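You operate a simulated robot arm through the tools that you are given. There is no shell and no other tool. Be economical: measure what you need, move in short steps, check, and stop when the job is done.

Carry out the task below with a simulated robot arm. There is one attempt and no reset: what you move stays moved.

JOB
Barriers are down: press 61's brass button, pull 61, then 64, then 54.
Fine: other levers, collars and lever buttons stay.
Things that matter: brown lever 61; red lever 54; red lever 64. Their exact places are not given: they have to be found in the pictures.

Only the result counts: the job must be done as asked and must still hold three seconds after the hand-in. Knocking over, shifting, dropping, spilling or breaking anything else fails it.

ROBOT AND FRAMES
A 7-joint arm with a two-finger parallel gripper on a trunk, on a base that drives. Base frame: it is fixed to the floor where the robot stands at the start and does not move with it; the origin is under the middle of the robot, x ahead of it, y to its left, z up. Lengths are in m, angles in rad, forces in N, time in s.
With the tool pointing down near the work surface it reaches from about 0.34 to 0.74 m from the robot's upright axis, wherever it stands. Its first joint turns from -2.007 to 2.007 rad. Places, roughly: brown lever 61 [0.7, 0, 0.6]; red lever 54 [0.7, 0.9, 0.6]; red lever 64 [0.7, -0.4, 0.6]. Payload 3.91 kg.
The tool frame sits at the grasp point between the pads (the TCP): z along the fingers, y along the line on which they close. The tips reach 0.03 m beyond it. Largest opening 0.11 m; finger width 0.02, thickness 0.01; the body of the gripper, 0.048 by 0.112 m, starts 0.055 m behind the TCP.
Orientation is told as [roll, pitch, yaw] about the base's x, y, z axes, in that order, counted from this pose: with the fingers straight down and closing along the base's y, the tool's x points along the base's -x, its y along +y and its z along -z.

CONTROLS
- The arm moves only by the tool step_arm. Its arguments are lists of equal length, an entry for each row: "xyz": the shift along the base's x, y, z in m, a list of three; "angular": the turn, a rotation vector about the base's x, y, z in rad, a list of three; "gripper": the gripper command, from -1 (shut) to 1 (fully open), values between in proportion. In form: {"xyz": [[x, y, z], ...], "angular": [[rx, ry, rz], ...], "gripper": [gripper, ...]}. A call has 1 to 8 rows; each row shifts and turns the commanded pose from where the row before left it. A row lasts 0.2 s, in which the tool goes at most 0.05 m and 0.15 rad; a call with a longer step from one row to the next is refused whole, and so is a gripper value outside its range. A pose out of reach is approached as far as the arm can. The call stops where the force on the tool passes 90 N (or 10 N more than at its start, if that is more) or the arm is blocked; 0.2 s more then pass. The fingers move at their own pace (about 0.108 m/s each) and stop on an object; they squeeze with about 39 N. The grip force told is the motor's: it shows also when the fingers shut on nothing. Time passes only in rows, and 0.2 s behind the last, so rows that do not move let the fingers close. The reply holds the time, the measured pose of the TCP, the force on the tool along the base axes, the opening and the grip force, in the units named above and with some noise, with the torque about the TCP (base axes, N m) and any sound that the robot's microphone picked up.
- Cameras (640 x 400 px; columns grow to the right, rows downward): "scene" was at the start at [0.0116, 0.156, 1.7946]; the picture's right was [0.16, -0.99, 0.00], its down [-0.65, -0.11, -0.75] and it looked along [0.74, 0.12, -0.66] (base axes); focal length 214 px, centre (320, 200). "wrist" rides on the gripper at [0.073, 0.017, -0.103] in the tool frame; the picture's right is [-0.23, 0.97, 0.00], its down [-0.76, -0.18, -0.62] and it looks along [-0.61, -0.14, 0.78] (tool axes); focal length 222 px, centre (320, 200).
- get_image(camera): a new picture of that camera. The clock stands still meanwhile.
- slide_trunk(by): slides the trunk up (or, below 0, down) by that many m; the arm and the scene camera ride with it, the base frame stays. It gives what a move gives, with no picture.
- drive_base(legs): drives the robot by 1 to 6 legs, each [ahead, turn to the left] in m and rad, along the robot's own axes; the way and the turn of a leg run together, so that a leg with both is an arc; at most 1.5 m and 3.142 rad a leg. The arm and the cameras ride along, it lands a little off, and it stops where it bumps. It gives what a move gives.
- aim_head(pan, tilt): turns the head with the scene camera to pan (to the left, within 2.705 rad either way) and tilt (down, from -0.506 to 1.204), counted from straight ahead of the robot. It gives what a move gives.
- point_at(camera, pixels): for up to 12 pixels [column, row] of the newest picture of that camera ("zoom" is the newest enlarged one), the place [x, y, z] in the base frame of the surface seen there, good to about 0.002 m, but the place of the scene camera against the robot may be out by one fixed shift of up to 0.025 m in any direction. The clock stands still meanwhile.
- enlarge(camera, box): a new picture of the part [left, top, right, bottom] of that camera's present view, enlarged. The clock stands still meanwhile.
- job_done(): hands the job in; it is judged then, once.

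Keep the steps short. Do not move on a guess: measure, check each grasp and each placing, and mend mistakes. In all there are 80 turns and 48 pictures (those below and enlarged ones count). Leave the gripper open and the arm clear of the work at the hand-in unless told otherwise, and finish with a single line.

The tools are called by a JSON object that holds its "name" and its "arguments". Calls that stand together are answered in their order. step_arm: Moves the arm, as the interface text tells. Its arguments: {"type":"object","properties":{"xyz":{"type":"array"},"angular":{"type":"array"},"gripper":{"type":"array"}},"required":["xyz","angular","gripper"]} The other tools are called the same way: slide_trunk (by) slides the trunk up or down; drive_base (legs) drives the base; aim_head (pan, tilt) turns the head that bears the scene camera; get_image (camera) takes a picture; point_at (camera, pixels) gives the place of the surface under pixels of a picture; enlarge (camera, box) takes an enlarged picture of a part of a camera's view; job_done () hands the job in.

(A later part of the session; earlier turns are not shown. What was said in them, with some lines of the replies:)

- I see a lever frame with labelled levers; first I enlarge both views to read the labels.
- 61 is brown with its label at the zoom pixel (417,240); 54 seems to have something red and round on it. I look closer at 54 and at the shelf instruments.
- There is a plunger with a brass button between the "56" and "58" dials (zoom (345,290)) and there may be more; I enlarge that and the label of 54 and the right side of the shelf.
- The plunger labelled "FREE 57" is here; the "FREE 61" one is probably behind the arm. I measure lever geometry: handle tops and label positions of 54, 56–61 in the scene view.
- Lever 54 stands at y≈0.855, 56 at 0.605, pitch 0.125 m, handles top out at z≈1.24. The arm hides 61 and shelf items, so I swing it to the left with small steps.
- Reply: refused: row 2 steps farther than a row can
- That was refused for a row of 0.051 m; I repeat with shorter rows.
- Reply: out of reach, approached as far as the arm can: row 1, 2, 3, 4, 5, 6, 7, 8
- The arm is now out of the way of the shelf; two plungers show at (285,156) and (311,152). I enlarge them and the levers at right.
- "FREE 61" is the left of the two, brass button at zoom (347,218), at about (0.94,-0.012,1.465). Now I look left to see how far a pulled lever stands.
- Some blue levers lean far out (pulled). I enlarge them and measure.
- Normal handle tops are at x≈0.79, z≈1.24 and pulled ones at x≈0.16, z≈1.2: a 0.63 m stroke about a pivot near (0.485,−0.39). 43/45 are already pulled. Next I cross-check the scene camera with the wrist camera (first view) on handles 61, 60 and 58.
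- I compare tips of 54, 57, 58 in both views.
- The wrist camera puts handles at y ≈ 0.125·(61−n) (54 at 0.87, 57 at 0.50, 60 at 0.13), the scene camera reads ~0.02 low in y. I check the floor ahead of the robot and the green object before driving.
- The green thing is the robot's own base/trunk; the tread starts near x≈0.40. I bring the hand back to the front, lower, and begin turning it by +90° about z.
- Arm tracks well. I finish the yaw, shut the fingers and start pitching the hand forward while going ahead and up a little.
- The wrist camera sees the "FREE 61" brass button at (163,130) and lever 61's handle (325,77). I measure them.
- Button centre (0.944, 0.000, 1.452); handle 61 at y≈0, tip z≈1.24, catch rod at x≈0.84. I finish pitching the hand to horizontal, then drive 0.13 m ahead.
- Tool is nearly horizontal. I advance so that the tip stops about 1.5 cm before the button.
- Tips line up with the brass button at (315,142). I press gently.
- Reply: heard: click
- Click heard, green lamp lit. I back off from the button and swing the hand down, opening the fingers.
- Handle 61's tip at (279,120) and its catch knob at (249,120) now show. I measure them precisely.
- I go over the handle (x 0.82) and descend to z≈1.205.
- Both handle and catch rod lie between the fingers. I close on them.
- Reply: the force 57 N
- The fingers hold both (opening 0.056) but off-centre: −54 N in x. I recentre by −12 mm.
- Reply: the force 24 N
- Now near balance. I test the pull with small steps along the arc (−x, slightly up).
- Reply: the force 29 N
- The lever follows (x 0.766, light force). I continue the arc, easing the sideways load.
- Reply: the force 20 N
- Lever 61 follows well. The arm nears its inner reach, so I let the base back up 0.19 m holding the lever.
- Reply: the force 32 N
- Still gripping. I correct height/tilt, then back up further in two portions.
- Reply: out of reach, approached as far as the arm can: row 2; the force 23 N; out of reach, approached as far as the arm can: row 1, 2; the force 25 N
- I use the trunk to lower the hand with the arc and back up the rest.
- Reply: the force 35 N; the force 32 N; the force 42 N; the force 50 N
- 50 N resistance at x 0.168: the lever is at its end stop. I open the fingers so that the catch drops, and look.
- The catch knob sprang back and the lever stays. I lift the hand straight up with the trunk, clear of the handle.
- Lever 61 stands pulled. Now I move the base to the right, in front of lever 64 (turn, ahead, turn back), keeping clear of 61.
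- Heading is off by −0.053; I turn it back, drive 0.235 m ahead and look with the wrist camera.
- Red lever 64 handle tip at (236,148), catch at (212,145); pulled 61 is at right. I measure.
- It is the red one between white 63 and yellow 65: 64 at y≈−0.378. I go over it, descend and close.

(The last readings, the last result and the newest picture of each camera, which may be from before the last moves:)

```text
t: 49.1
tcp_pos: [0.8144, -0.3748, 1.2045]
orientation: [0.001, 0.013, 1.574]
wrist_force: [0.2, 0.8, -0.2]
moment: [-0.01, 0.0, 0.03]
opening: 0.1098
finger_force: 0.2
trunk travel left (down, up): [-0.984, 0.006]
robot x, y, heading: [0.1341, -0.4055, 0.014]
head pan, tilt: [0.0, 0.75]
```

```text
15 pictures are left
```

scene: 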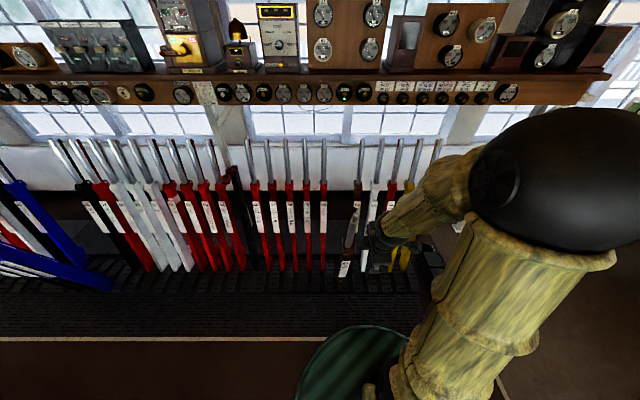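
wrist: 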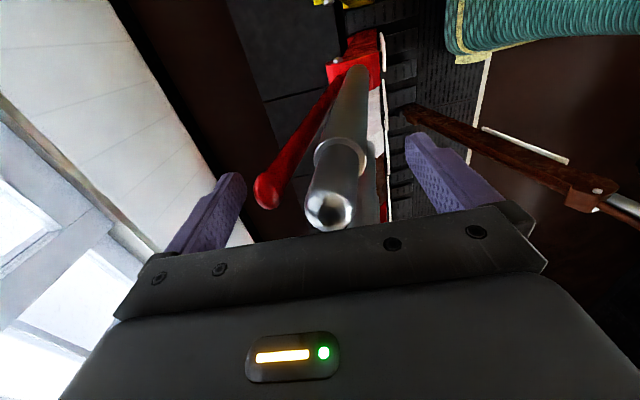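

Well placed. I close, recentre slightly and hold.

{"name": "step_arm", "arguments": {"xyz": [[0, -0.002, 0], [0, 0, 0], [0, 0, 0], [0, 0, 0]], "angular": [[0, 0, 0], [0, 0, 0], [0, 0, 0], [0, 0, 0]], "gripper": [-1, -1, -1, -1]}}

{"name": "step_arm", "arguments": {"xyz": [[-0.015, 0, 0.003], [-0.015, 0, 0.003], [-0.015, 0, 0.003]], "angular": [[0, -0.009, 0], [0, -0.009, 0], [0, -0.009, 0]], "gripper": [-1, -1, -1]}}

```text
t: 50.1
tcp_pos: [0.812, -0.376, 1.206]
orientation: [0.003, 0.013, 1.578]
wrist_force: [-10.0, 5.0, 4.7]
moment: [0.54, 2.22, 0.04]
opening: 0.0557
finger_force: 44.6
trunk travel left (down, up): [-0.984, 0.006]
robot x, y, heading: [0.1297, -0.4032, 0.008]
head pan, tilt: [0.0, 0.75]
```

```text
t: 50.9
tcp_pos: [0.7716, -0.3762, 1.2132]
orientation: [-0.025, 0.015, 1.575]
wrist_force: [13.0, 1.2, -5.9]
moment: [0.66, 0.96, 0.15]
opening: 0.0552
finger_force: 44.8
trunk travel left (down, up): [-0.984, 0.006]
robot x, y, heading: [0.1345, -0.4045, 0.009]
head pan, tilt: [0.0, 0.75]
```

64 follows freely. I pull on to x≈0.57.

{"name": "step_arm", "arguments": {"xyz": [[-0.04, 0, 0.0068], [-0.04, 0, 0.006], [-0.04, 0, 0.005], [-0.04, 0, 0.004], [-0.04, 0, 0.003]], "angular": [[0, -0.025, 0], [0, -0.025, 0], [0, -0.025, 0], [0, -0.025, 0], [0, -0.025, 0]], "gripper": [-1, -1, -1, -1, -1]}}

{"name": "drive_base", "arguments": {"legs": [[-0.2, 0]]}}

{"name": "step_arm", "arguments": {"xyz": [[0, 0, -0.003], [0, 0, -0.003]], "angular": [[0, -0.06, 0], [0, -0.06, 0]], "gripper": [-1, -1]}}

```text
t: 52.1
tcp_pos: [0.5671, -0.3763, 1.2381]
orientation: [-0.152, 0.016, 1.576]
wrist_force: [0.2, 5.2, -19.6]
moment: [-0.11, 0.89, 0.1]
opening: 0.0499
finger_force: 44.8
trunk travel left (down, up): [-0.984, 0.006]
robot x, y, heading: [0.1311, -0.405, 0.009]
head pan, tilt: [0.0, 0.75]
```

```text
t: 53.8
tcp_pos: [0.3634, -0.3785, 1.2366]
orientation: [-0.146, 0.019, 1.573]
wrist_force: [-8.4, 13.8, -31.3]
moment: [0.24, 0.91, 0.02]
opening: 0.0473
finger_force: 45.0
trunk travel left (down, up): [-0.984, 0.006]
robot x, y, heading: [-0.0726, -0.4108, 0.005]
head pan, tilt: [0.0, 0.75]
```

```text
t: 54.4
tcp_pos: [0.3613, -0.3775, 1.2348]
orientation: [-0.27, 0.016, 1.572]
wrist_force: [-6.8, 12.7, 25.0]
moment: [-0.59, 1.29, 0.15]
opening: 0.0493
finger_force: 44.8
trunk travel left (down, up): [-0.984, 0.006]
robot x, y, heading: [-0.0704, -0.4077, 0.008]
head pan, tilt: [0.0, 0.75]
```

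Good hold. I back up further, lowering the trunk in steps as the arc falls.

{"name": "drive_base", "arguments": {"legs": [[-0.1, 0]]}}

{"name": "slide_trunk", "arguments": {"by": -0.013}}

{"name": "drive_base", "arguments": {"legs": [[-0.07, 0]]}}

{"name": "slide_trunk", "arguments": {"by": -0.014}}

{"name": "drive_base", "arguments": {"legs": [[-0.036, 0]]}}

```text
t: 55.7
tcp_pos: [0.261, -0.3803, 1.2308]
orientation: [-0.261, 0.02, 1.573]
wrist_force: [-12.5, 4.5, -27.2]
moment: [-0.46, 0.99, -0.07]
opening: 0.047
finger_force: 45.1
trunk travel left (down, up): [-0.984, 0.006]
robot x, y, heading: [-0.1722, -0.4082, 0.009]
head pan, tilt: [0.0, 0.75]
```

```text
t: 56.3
tcp_pos: [0.2581, -0.3826, 1.22]
orientation: [-0.261, 0.02, 1.573]
wrist_force: [-9.6, 2.3, 33.8]
moment: [-0.28, 1.11, -0.03]
opening: 0.0481
finger_force: 44.7
trunk travel left (down, up): [-0.971, 0.019]
robot x, y, heading: [-0.1663, -0.4063, 0.008]
head pan, tilt: [0.0, 0.75]
```

```text
t: 57.3
tcp_pos: [0.1907, -0.3817, 1.2156]
orientation: [-0.252, 0.022, 1.573]
wrist_force: [-12.0, 3.9, -35.6]
moment: [-0.49, 0.94, 0.03]
opening: 0.0467
finger_force: 45.2
trunk travel left (down, up): [-0.971, 0.019]
robot x, y, heading: [-0.2369, -0.4106, 0.007]
head pan, tilt: [0.0, 0.75]
```

```text
t: 58.0
tcp_pos: [0.1842, -0.3818, 1.2033]
orientation: [-0.253, 0.024, 1.574]
wrist_force: [-16.7, 2.5, 30.0]
moment: [0.09, 1.36, 0.11]
opening: 0.0478
finger_force: 44.3
trunk travel left (down, up): [-0.957, 0.033]
robot x, y, heading: [-0.24, -0.4089, 0.013]
head pan, tilt: [0.0, 0.75]
```

```text
t: 58.9
tcp_pos: [0.1715, -0.383, 1.2012]
orientation: [-0.262, 0.017, 1.574]
wrist_force: [62.9, -5.0, -4.6]
moment: [-0.09, 0.28, -0.88]
opening: 0.0468
finger_force: 45.2
trunk travel left (down, up): [-0.957, 0.033]
robot x, y, heading: [-0.2724, -0.4114, 0.012]
head pan, tilt: [0.0, 0.75]
```

End stop reached (63 N). I release and lift the hand along the handle.

{"name": "step_arm", "arguments": {"xyz": [[0, 0, 0], [0, 0, 0], [0, 0, 0], [-0.003, 0, 0.03], [-0.003, 0, 0.03], [-0.003, 0, 0.03], [0, 0, 0.03]], "angular": [[0, 0, 0], [0, 0, 0], [0, 0, 0], [0, 0, 0], [0, 0, 0], [0, 0, 0], [0, 0, 0]], "gripper": [1, 1, 1, 1, 1, 1, 1]}}

{"name": "get_image", "arguments": {"camera": "wrist"}}

```text
t: 60.5
tcp_pos: [0.1508, -0.3813, 1.3256]
orientation: [-0.272, 0.015, 1.571]
wrist_force: [0.2, 0.0, 0.8]
moment: [0.03, -0.01, 0.01]
opening: 0.11
finger_force: 0.1
trunk travel left (down, up): [-0.957, 0.033]
robot x, y, heading: [-0.274, -0.4105, 0.008]
head pan, tilt: [0.0, 0.75]
```

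```text
14 pictures are left
```

wrist: 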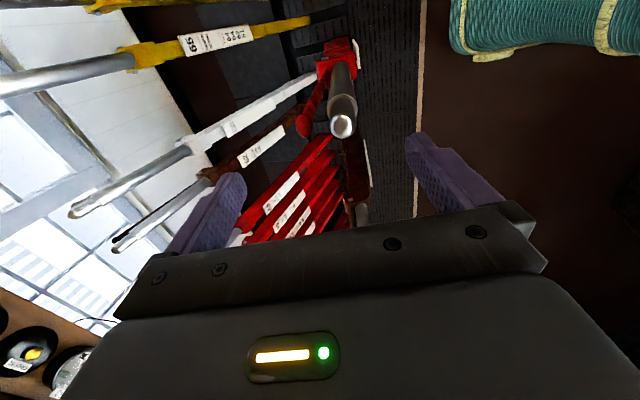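

64 is pulled and stays. Before reversing I look behind the robot.

{"name": "aim_head", "arguments": {"pan": 2.6, "tilt": 0.6}}

{"name": "get_image", "arguments": {"camera": "scene"}}

{"name": "point_at", "arguments": {"camera": "scene", "pixels": [[320, 380], [320, 300], [320, 200], [150, 300], [500, 300], [500, 200], [100, 200], [150, 380]]}}

```text
t: 62.8
tcp_pos: [0.1523, -0.3813, 1.3241]
orientation: [-0.273, 0.015, 1.574]
wrist_force: [-0.4, 0.4, 1.3]
moment: [0.06, -0.02, 0.01]
opening: 0.1101
finger_force: 0.1
trunk travel left (down, up): [-0.957, 0.033]
robot x, y, heading: [-0.275, -0.4111, 0.01]
head pan, tilt: [2.601, 0.6]
```

```text
13 pictures are left
```

scene: 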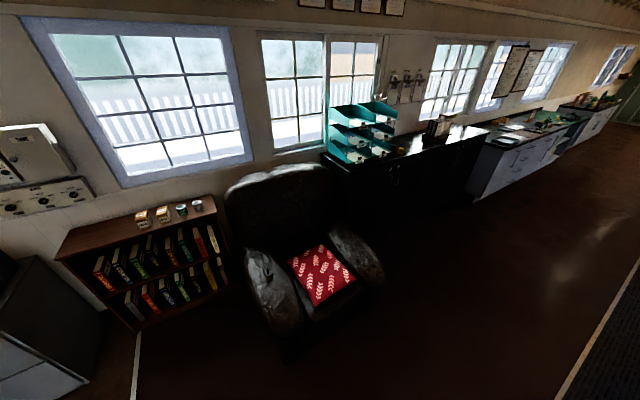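

```text
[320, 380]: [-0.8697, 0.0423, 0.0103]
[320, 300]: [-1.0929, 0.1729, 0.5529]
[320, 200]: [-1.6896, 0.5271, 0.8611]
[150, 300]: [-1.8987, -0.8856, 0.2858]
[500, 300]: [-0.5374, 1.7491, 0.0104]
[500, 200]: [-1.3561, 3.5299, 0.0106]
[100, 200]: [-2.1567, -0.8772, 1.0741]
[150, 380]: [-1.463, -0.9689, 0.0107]
```

An armchair stands behind at x≲−0.95; I measure its nearest points.

{"name": "point_at", "arguments": {"camera": "scene", "pixels": [[283, 350], [300, 360], [272, 325], [350, 305], [380, 285], [360, 320], [340, 330], [310, 340], [255, 290], [470, 190]]}}

```text
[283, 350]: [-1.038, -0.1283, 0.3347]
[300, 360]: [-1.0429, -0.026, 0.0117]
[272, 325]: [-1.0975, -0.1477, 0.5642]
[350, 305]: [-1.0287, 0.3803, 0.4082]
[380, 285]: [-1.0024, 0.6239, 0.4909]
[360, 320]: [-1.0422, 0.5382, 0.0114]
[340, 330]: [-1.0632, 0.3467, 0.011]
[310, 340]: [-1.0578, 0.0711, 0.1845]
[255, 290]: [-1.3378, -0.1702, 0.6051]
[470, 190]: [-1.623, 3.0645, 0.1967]
```

The way between chair front (x≈−1.0) and pulled levers (x≥0.13) is wide enough at x≈−0.52. I back up, turn right, reverse 1.28 m and turn back left — so the elbow stays away from the levers.

{"name": "drive_base", "arguments": {"legs": [[-0.25, 0], [0, -1.571]]}}

{"name": "aim_head", "arguments": {"pan": 0.0, "tilt": 0.75}}

```text
t: 70.5
tcp_pos: [-0.5127, -0.8392, 1.3241]
orientation: [-0.273, 0.017, -0.033]
wrist_force: [0.7, -0.2, 0.1]
moment: [-0.02, 0.0, -0.01]
opening: 0.1101
finger_force: 0.2
trunk travel left (down, up): [-0.957, 0.033]
robot x, y, heading: [-0.5238, -0.4102, -1.599]
head pan, tilt: [2.601, 0.6]
```

```text
t: 72.8
tcp_pos: [-0.5129, -0.8394, 1.3245]
orientation: [-0.273, 0.016, -0.034]
wrist_force: [0.2, 0.1, -0.2]
moment: [-0.03, 0.0, -0.01]
opening: 0.1099
finger_force: 0.0
trunk travel left (down, up): [-0.957, 0.033]
robot x, y, heading: [-0.5218, -0.4112, -1.599]
head pan, tilt: [0.0, 0.75]
```

Now reverse and turn back.

{"name": "drive_base", "arguments": {"legs": [[-1.28, 0], [0, 1.6]]}}

{"name": "step_arm", "arguments": {"xyz": [[0.035, 0, 0.01], [0.035, 0, 0.01], [0.035, 0, 0.01], [0.035, 0, 0.01]], "angular": [[0, 0.09, 0], [0, 0.09, 0], [0, 0.09, 0], [0, 0, 0]], "gripper": [1, 1, 1, 1]}}

{"name": "get_image", "arguments": {"camera": "scene"}}

```text
t: 85.8
tcp_pos: [-0.0398, 0.854, 1.3235]
orientation: [-0.273, 0.016, 1.522]
wrist_force: [-0.6, -0.2, -0.4]
moment: [-0.01, -0.01, -0.02]
opening: 0.1101
finger_force: 0.1
trunk travel left (down, up): [-0.957, 0.033]
robot x, y, heading: [-0.4701, 0.8464, -0.036]
head pan, tilt: [0.0, 0.75]
```

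```text
t: 86.8
tcp_pos: [0.1033, 0.8511, 1.3645]
orientation: [0.0, 0.03, 1.528]
wrist_force: [-0.8, -0.4, -0.6]
moment: [0.01, -0.01, 0.01]
opening: 0.1103
finger_force: 0.0
trunk travel left (down, up): [-0.957, 0.033]
robot x, y, heading: [-0.4658, 0.8496, -0.038]
head pan, tilt: [0.0, 0.75]
```

```text
12 pictures are left
```

scene: 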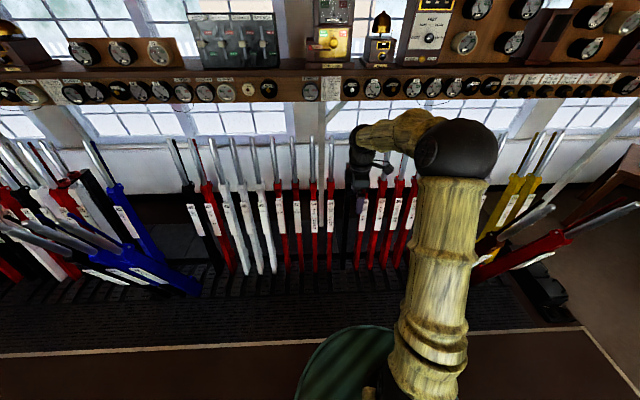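

61 and 64 both stand pulled at the right. I straighten the heading, drive 0.6 m ahead to lever 54 and look.

{"name": "drive_base", "arguments": {"legs": [[0, 0.037], [0.598, 0]]}}

{"name": "get_image", "arguments": {"camera": "wrist"}}

```text
t: 91.1
tcp_pos: [0.688, 0.8825, 1.3646]
orientation: [-0.002, 0.03, 1.576]
wrist_force: [0.6, 0.1, 0.8]
moment: [0.02, -0.02, 0.02]
opening: 0.1098
finger_force: 0.0
trunk travel left (down, up): [-0.957, 0.033]
robot x, y, heading: [0.1176, 0.848, 0.011]
head pan, tilt: [0.0, 0.75]
```

```text
11 pictures are left
```

wrist: 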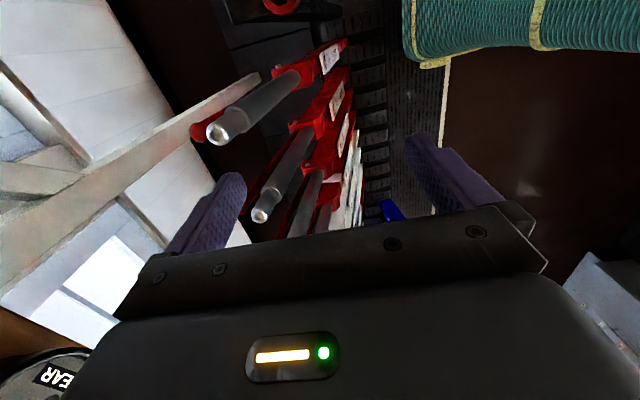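

Lever 54's handle tip is at (217,131), next to the collar at (285,5) on 55. A shelf strut runs behind; I measure all.

{"name": "point_at", "arguments": {"camera": "wrist", "pixels": [[216, 131], [228, 123], [197, 131], [260, 212], [180, 130], [140, 155], [100, 180], [240, 90], [285, 5], [60, 210], [25, 225]]}}

{"name": "enlarge", "arguments": {"camera": "wrist", "box": [170, 0, 390, 200]}}

```text
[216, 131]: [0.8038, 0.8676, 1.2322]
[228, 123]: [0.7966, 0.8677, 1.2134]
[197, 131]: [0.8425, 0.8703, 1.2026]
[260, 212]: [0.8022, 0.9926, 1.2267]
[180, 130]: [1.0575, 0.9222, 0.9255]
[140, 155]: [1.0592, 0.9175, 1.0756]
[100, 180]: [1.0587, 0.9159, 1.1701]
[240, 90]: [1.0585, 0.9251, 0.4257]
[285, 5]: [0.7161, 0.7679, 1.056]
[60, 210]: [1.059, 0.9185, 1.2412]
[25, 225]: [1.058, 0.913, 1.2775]
```

```text
2.00 times, centred on (280, 100) of wrist
```

zoom: 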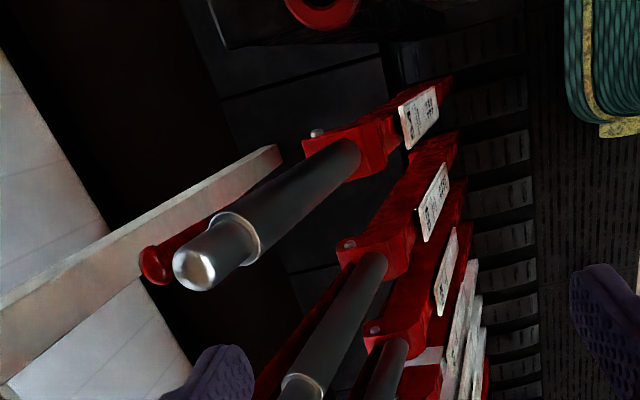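

The strut is well behind (x 1.06). 54 is at y≈0.869, the first to the left of the collars on 55. I go over it and descend.

{"name": "step_arm", "arguments": {"xyz": [[0.043, -0.006, 0], [0.043, -0.006, 0], [0.04, 0, 0], [0, 0, -0.042], [0, 0, -0.042], [0, 0, -0.04], [0, 0, -0.036], [0, 0, 0]], "angular": [[0, 0, 0], [0, 0, 0], [0, 0, 0], [0, 0, 0], [0, 0, 0], [0, 0, 0], [0, 0, 0], [0, 0, 0]], "gripper": [1, 1, 1, 1, 1, 1, 1, 1]}}

{"name": "get_image", "arguments": {"camera": "wrist"}}

```text
t: 92.9
tcp_pos: [0.8165, 0.8672, 1.2083]
orientation: [-0.003, 0.029, 1.576]
wrist_force: [-0.1, 0.2, -0.5]
moment: [-0.01, -0.02, -0.01]
opening: 0.1098
finger_force: 0.0
trunk travel left (down, up): [-0.957, 0.033]
robot x, y, heading: [0.1181, 0.8526, 0.011]
head pan, tilt: [0.0, 0.75]
```

```text
9 pictures are left
```

wrist: 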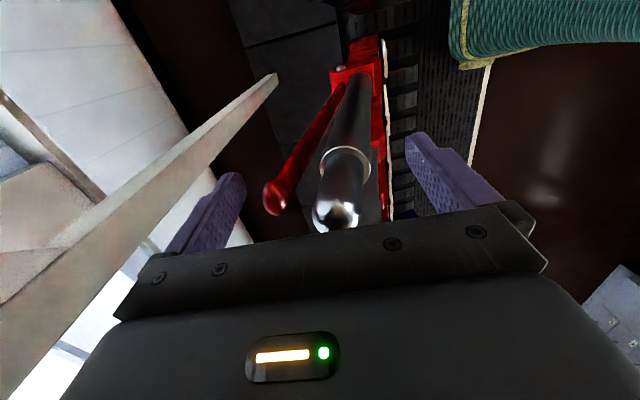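

Handle and catch are between the fingers. I close and test-pull.

{"name": "step_arm", "arguments": {"xyz": [[-0.002, 0.002, -0.002], [0, 0, 0], [0, 0, 0], [0, 0, 0]], "angular": [[0, 0, 0], [0, 0, 0], [0, 0, 0], [0, 0, 0]], "gripper": [-1, -1, -1, -1]}}

{"name": "step_arm", "arguments": {"xyz": [[-0.015, 0, 0.003], [-0.015, 0, 0.003], [-0.015, 0, 0.003]], "angular": [[0, -0.009, 0], [0, -0.009, 0], [0, -0.009, 0]], "gripper": [-1, -1, -1]}}

```text
t: 93.9
tcp_pos: [0.8094, 0.8704, 1.205]
orientation: [-0.002, 0.031, 1.575]
wrist_force: [-10.8, -4.1, 9.8]
moment: [-0.49, 2.34, 0.13]
opening: 0.0555
finger_force: 45.3
trunk travel left (down, up): [-0.957, 0.033]
robot x, y, heading: [0.1201, 0.848, 0.008]
head pan, tilt: [0.0, 0.75]
```

```text
t: 94.7
tcp_pos: [0.7694, 0.8693, 1.2124]
orientation: [-0.03, 0.027, 1.575]
wrist_force: [15.6, -1.8, 3.8]
moment: [0.31, 0.75, -0.23]
opening: 0.0555
finger_force: 45.4
trunk travel left (down, up): [-0.957, 0.033]
robot x, y, heading: [0.1225, 0.8487, 0.006]
head pan, tilt: [0.0, 0.75]
```

54 follows too. Same pull as before.

{"name": "step_arm", "arguments": {"xyz": [[-0.04, 0, 0.0068], [-0.04, 0, 0.006], [-0.04, 0, 0.005], [-0.04, 0, 0.004], [-0.04, 0, 0.003]], "angular": [[0, -0.025, 0], [0, -0.025, 0], [0, -0.025, 0], [0, -0.025, 0], [0, -0.025, 0]], "gripper": [-1, -1, -1, -1, -1]}}

{"name": "drive_base", "arguments": {"legs": [[-0.2, 0]]}}

{"name": "step_arm", "arguments": {"xyz": [[0, 0, -0.003], [0, 0, -0.003]], "angular": [[0, -0.06, 0], [0, -0.06, 0]], "gripper": [-1, -1]}}

{"name": "drive_base", "arguments": {"legs": [[-0.1, 0]]}}

{"name": "slide_trunk", "arguments": {"by": -0.013}}

```text
t: 95.9
tcp_pos: [0.5655, 0.8706, 1.237]
orientation: [-0.154, 0.031, 1.572]
wrist_force: [-2.2, -3.0, -12.3]
moment: [0.24, 1.08, 0.01]
opening: 0.0492
finger_force: 45.0
trunk travel left (down, up): [-0.957, 0.033]
robot x, y, heading: [0.1198, 0.8502, 0.003]
head pan, tilt: [0.0, 0.75]
```

```text
t: 97.7
tcp_pos: [0.3648, 0.8699, 1.2354]
orientation: [-0.147, 0.033, 1.567]
wrist_force: [-8.6, 12.3, -33.0]
moment: [0.08, 1.01, 0.04]
opening: 0.0474
finger_force: 45.3
trunk travel left (down, up): [-0.957, 0.033]
robot x, y, heading: [-0.0843, 0.8481, 0.01]
head pan, tilt: [0.0, 0.75]
```

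```text
t: 98.3
tcp_pos: [0.3624, 0.8705, 1.2327]
orientation: [-0.275, 0.03, 1.565]
wrist_force: [-9.0, 6.7, 29.9]
moment: [-0.73, 1.17, 0.04]
opening: 0.0498
finger_force: 45.0
trunk travel left (down, up): [-0.957, 0.033]
robot x, y, heading: [-0.0831, 0.8486, -0.001]
head pan, tilt: [0.0, 0.75]
```

```text
t: 99.5
tcp_pos: [0.2636, 0.8676, 1.2286]
orientation: [-0.263, 0.031, 1.562]
wrist_force: [-13.0, 5.9, -24.2]
moment: [-0.22, 1.14, 0.05]
opening: 0.0475
finger_force: 45.6
trunk travel left (down, up): [-0.957, 0.033]
robot x, y, heading: [-0.183, 0.8491, 0.003]
head pan, tilt: [0.0, 0.75]
```

```text
t: 100.1
tcp_pos: [0.2597, 0.8683, 1.2166]
orientation: [-0.265, 0.032, 1.565]
wrist_force: [-9.3, 3.3, 37.8]
moment: [-0.03, 1.06, 0.04]
opening: 0.0484
finger_force: 44.9
trunk travel left (down, up): [-0.944, 0.046]
robot x, y, heading: [-0.1824, 0.8457, 0.008]
head pan, tilt: [0.0, 0.75]
```

On track. The last portion down to the end stop.

{"name": "drive_base", "arguments": {"legs": [[-0.07, 0]]}}

{"name": "slide_trunk", "arguments": {"by": -0.013}}

{"name": "drive_base", "arguments": {"legs": [[-0.036, 0]]}}

```text
t: 101.2
tcp_pos: [0.1927, 0.8672, 1.2137]
orientation: [-0.255, 0.033, 1.566]
wrist_force: [-10.9, 1.6, -34.9]
moment: [-0.52, 1.08, 0.08]
opening: 0.0472
finger_force: 45.1
trunk travel left (down, up): [-0.944, 0.046]
robot x, y, heading: [-0.2487, 0.8468, 0.009]
head pan, tilt: [0.0, 0.75]
```

```text
t: 101.8
tcp_pos: [0.1889, 0.8666, 1.2025]
orientation: [-0.257, 0.035, 1.565]
wrist_force: [-14.2, 1.5, 33.9]
moment: [0.15, 1.26, 0.07]
opening: 0.0478
finger_force: 44.9
trunk travel left (down, up): [-0.931, 0.059]
robot x, y, heading: [-0.2475, 0.8476, 0.006]
head pan, tilt: [0.0, 0.75]
```

```text
t: 102.7
tcp_pos: [0.1712, 0.8666, 1.2004]
orientation: [-0.262, 0.028, 1.567]
wrist_force: [54.2, -3.0, -5.0]
moment: [0.06, 0.41, -0.66]
opening: 0.0469
finger_force: 45.6
trunk travel left (down, up): [-0.931, 0.059]
robot x, y, heading: [-0.2869, 0.85, 0.006]
head pan, tilt: [0.0, 0.75]
```

End stop reached (54 N at x 0.171). I release, lift and back away.

{"name": "step_arm", "arguments": {"xyz": [[0, 0, 0], [0, 0, 0], [0, 0, 0], [-0.003, 0, 0.03], [-0.003, 0, 0.03], [-0.003, 0, 0.03], [0, 0, 0.03]], "angular": [[0, 0, 0], [0, 0, 0], [0, 0, 0], [0, 0, 0], [0, 0, 0], [0, 0, 0], [0, 0, 0]], "gripper": [1, 1, 1, 1, 1, 1, 1]}}

{"name": "drive_base", "arguments": {"legs": [[-0.25, 0]]}}

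{"name": "aim_head", "arguments": {"pan": -0.3, "tilt": 0.75}}

{"name": "get_image", "arguments": {"camera": "scene"}}

```text
t: 104.3
tcp_pos: [0.1538, 0.868, 1.3284]
orientation: [-0.27, 0.03, 1.566]
wrist_force: [-0.3, -0.4, -0.4]
moment: [0.0, 0.01, 0.0]
opening: 0.1096
finger_force: 0.0
trunk travel left (down, up): [-0.931, 0.059]
robot x, y, heading: [-0.2906, 0.8488, 0.003]
head pan, tilt: [0.0, 0.75]
```

```text
t: 106.3
tcp_pos: [-0.0939, 0.8657, 1.3257]
orientation: [-0.272, 0.03, 1.562]
wrist_force: [0.1, 0.5, -0.1]
moment: [0.02, -0.03, -0.03]
opening: 0.1101
finger_force: 0.1
trunk travel left (down, up): [-0.931, 0.059]
robot x, y, heading: [-0.5331, 0.852, 0.004]
head pan, tilt: [0.0, 0.75]
```

```text
t: 107.1
tcp_pos: [-0.0927, 0.8662, 1.3256]
orientation: [-0.27, 0.03, 1.561]
wrist_force: [-0.4, 0.1, -0.3]
moment: [-0.01, -0.04, 0.0]
opening: 0.11
finger_force: 0.0
trunk travel left (down, up): [-0.931, 0.059]
robot x, y, heading: [-0.5312, 0.8452, 0.004]
head pan, tilt: [-0.3, 0.75]
```

```text
8 pictures are left
```

scene: 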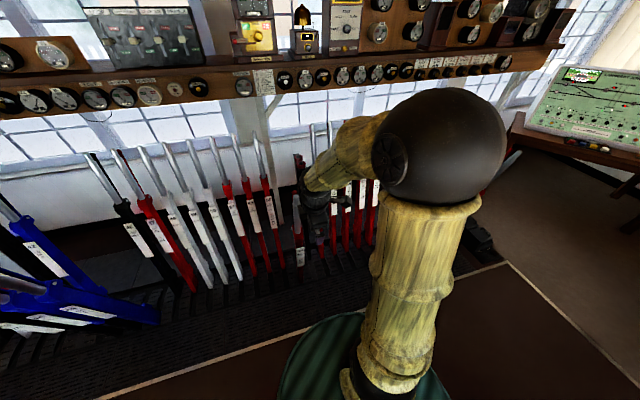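

54 appears pulled (label at (299,256)). I check 54 and the collars with the wrist camera, plus positions.

{"name": "get_image", "arguments": {"camera": "wrist"}}

{"name": "aim_head", "arguments": {"pan": -0.8, "tilt": 0.6}}

{"name": "get_image", "arguments": {"camera": "scene"}}

```text
7 pictures are left
```

wrist: 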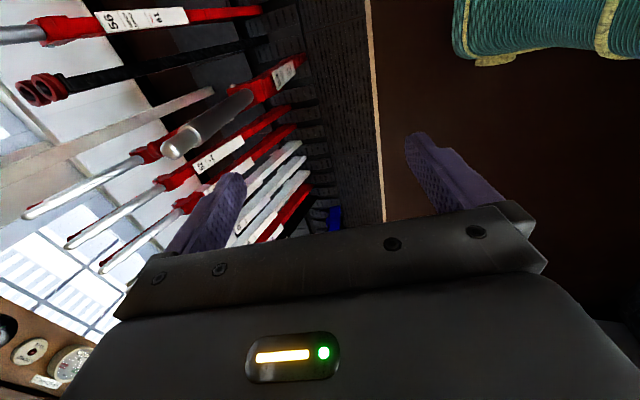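

```text
t: 108.0
tcp_pos: [-0.0918, 0.8653, 1.3269]
orientation: [-0.269, 0.032, 1.561]
wrist_force: [0.2, -0.8, 0.6]
moment: [-0.04, 0.0, -0.03]
opening: 0.1102
finger_force: 0.0
trunk travel left (down, up): [-0.931, 0.059]
robot x, y, heading: [-0.5344, 0.8467, 0.001]
head pan, tilt: [-0.799, 0.6]
```

```text
6 pictures are left
```

scene: 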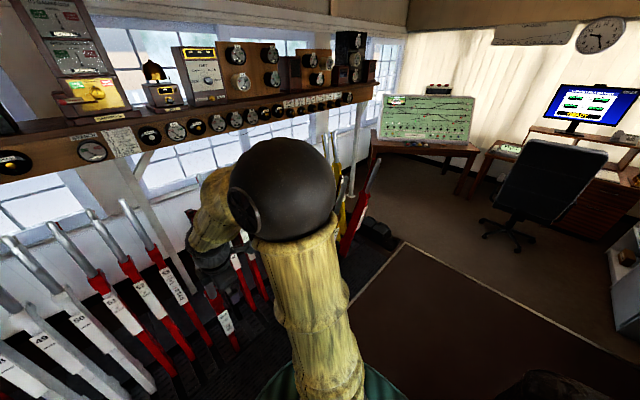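

54 and 64 are pulled, both collars still on 55. One last check of 54's handle position before handing in.

{"name": "point_at", "arguments": {"camera": "wrist", "pixels": [[170, 150], [200, 125], [30, 213], [45, 90]]}}

```text
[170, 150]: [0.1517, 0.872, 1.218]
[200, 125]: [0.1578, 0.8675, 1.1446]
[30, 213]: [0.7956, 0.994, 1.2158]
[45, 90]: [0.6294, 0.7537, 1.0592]
```

54's handle is at x 0.152, in the same fully pulled position as the blue levers, and the gripper is open and clear. I hand the job in.

{"name": "job_done", "arguments": {}}

```text
The job is handed in.
```

I pressed 61's brass button (it clicked and its lamp lit green), then pulled 61, 64 and 54 in that order to their end stops; I moved no other lever or collar, and I handed in with the gripper open and the arm clear.
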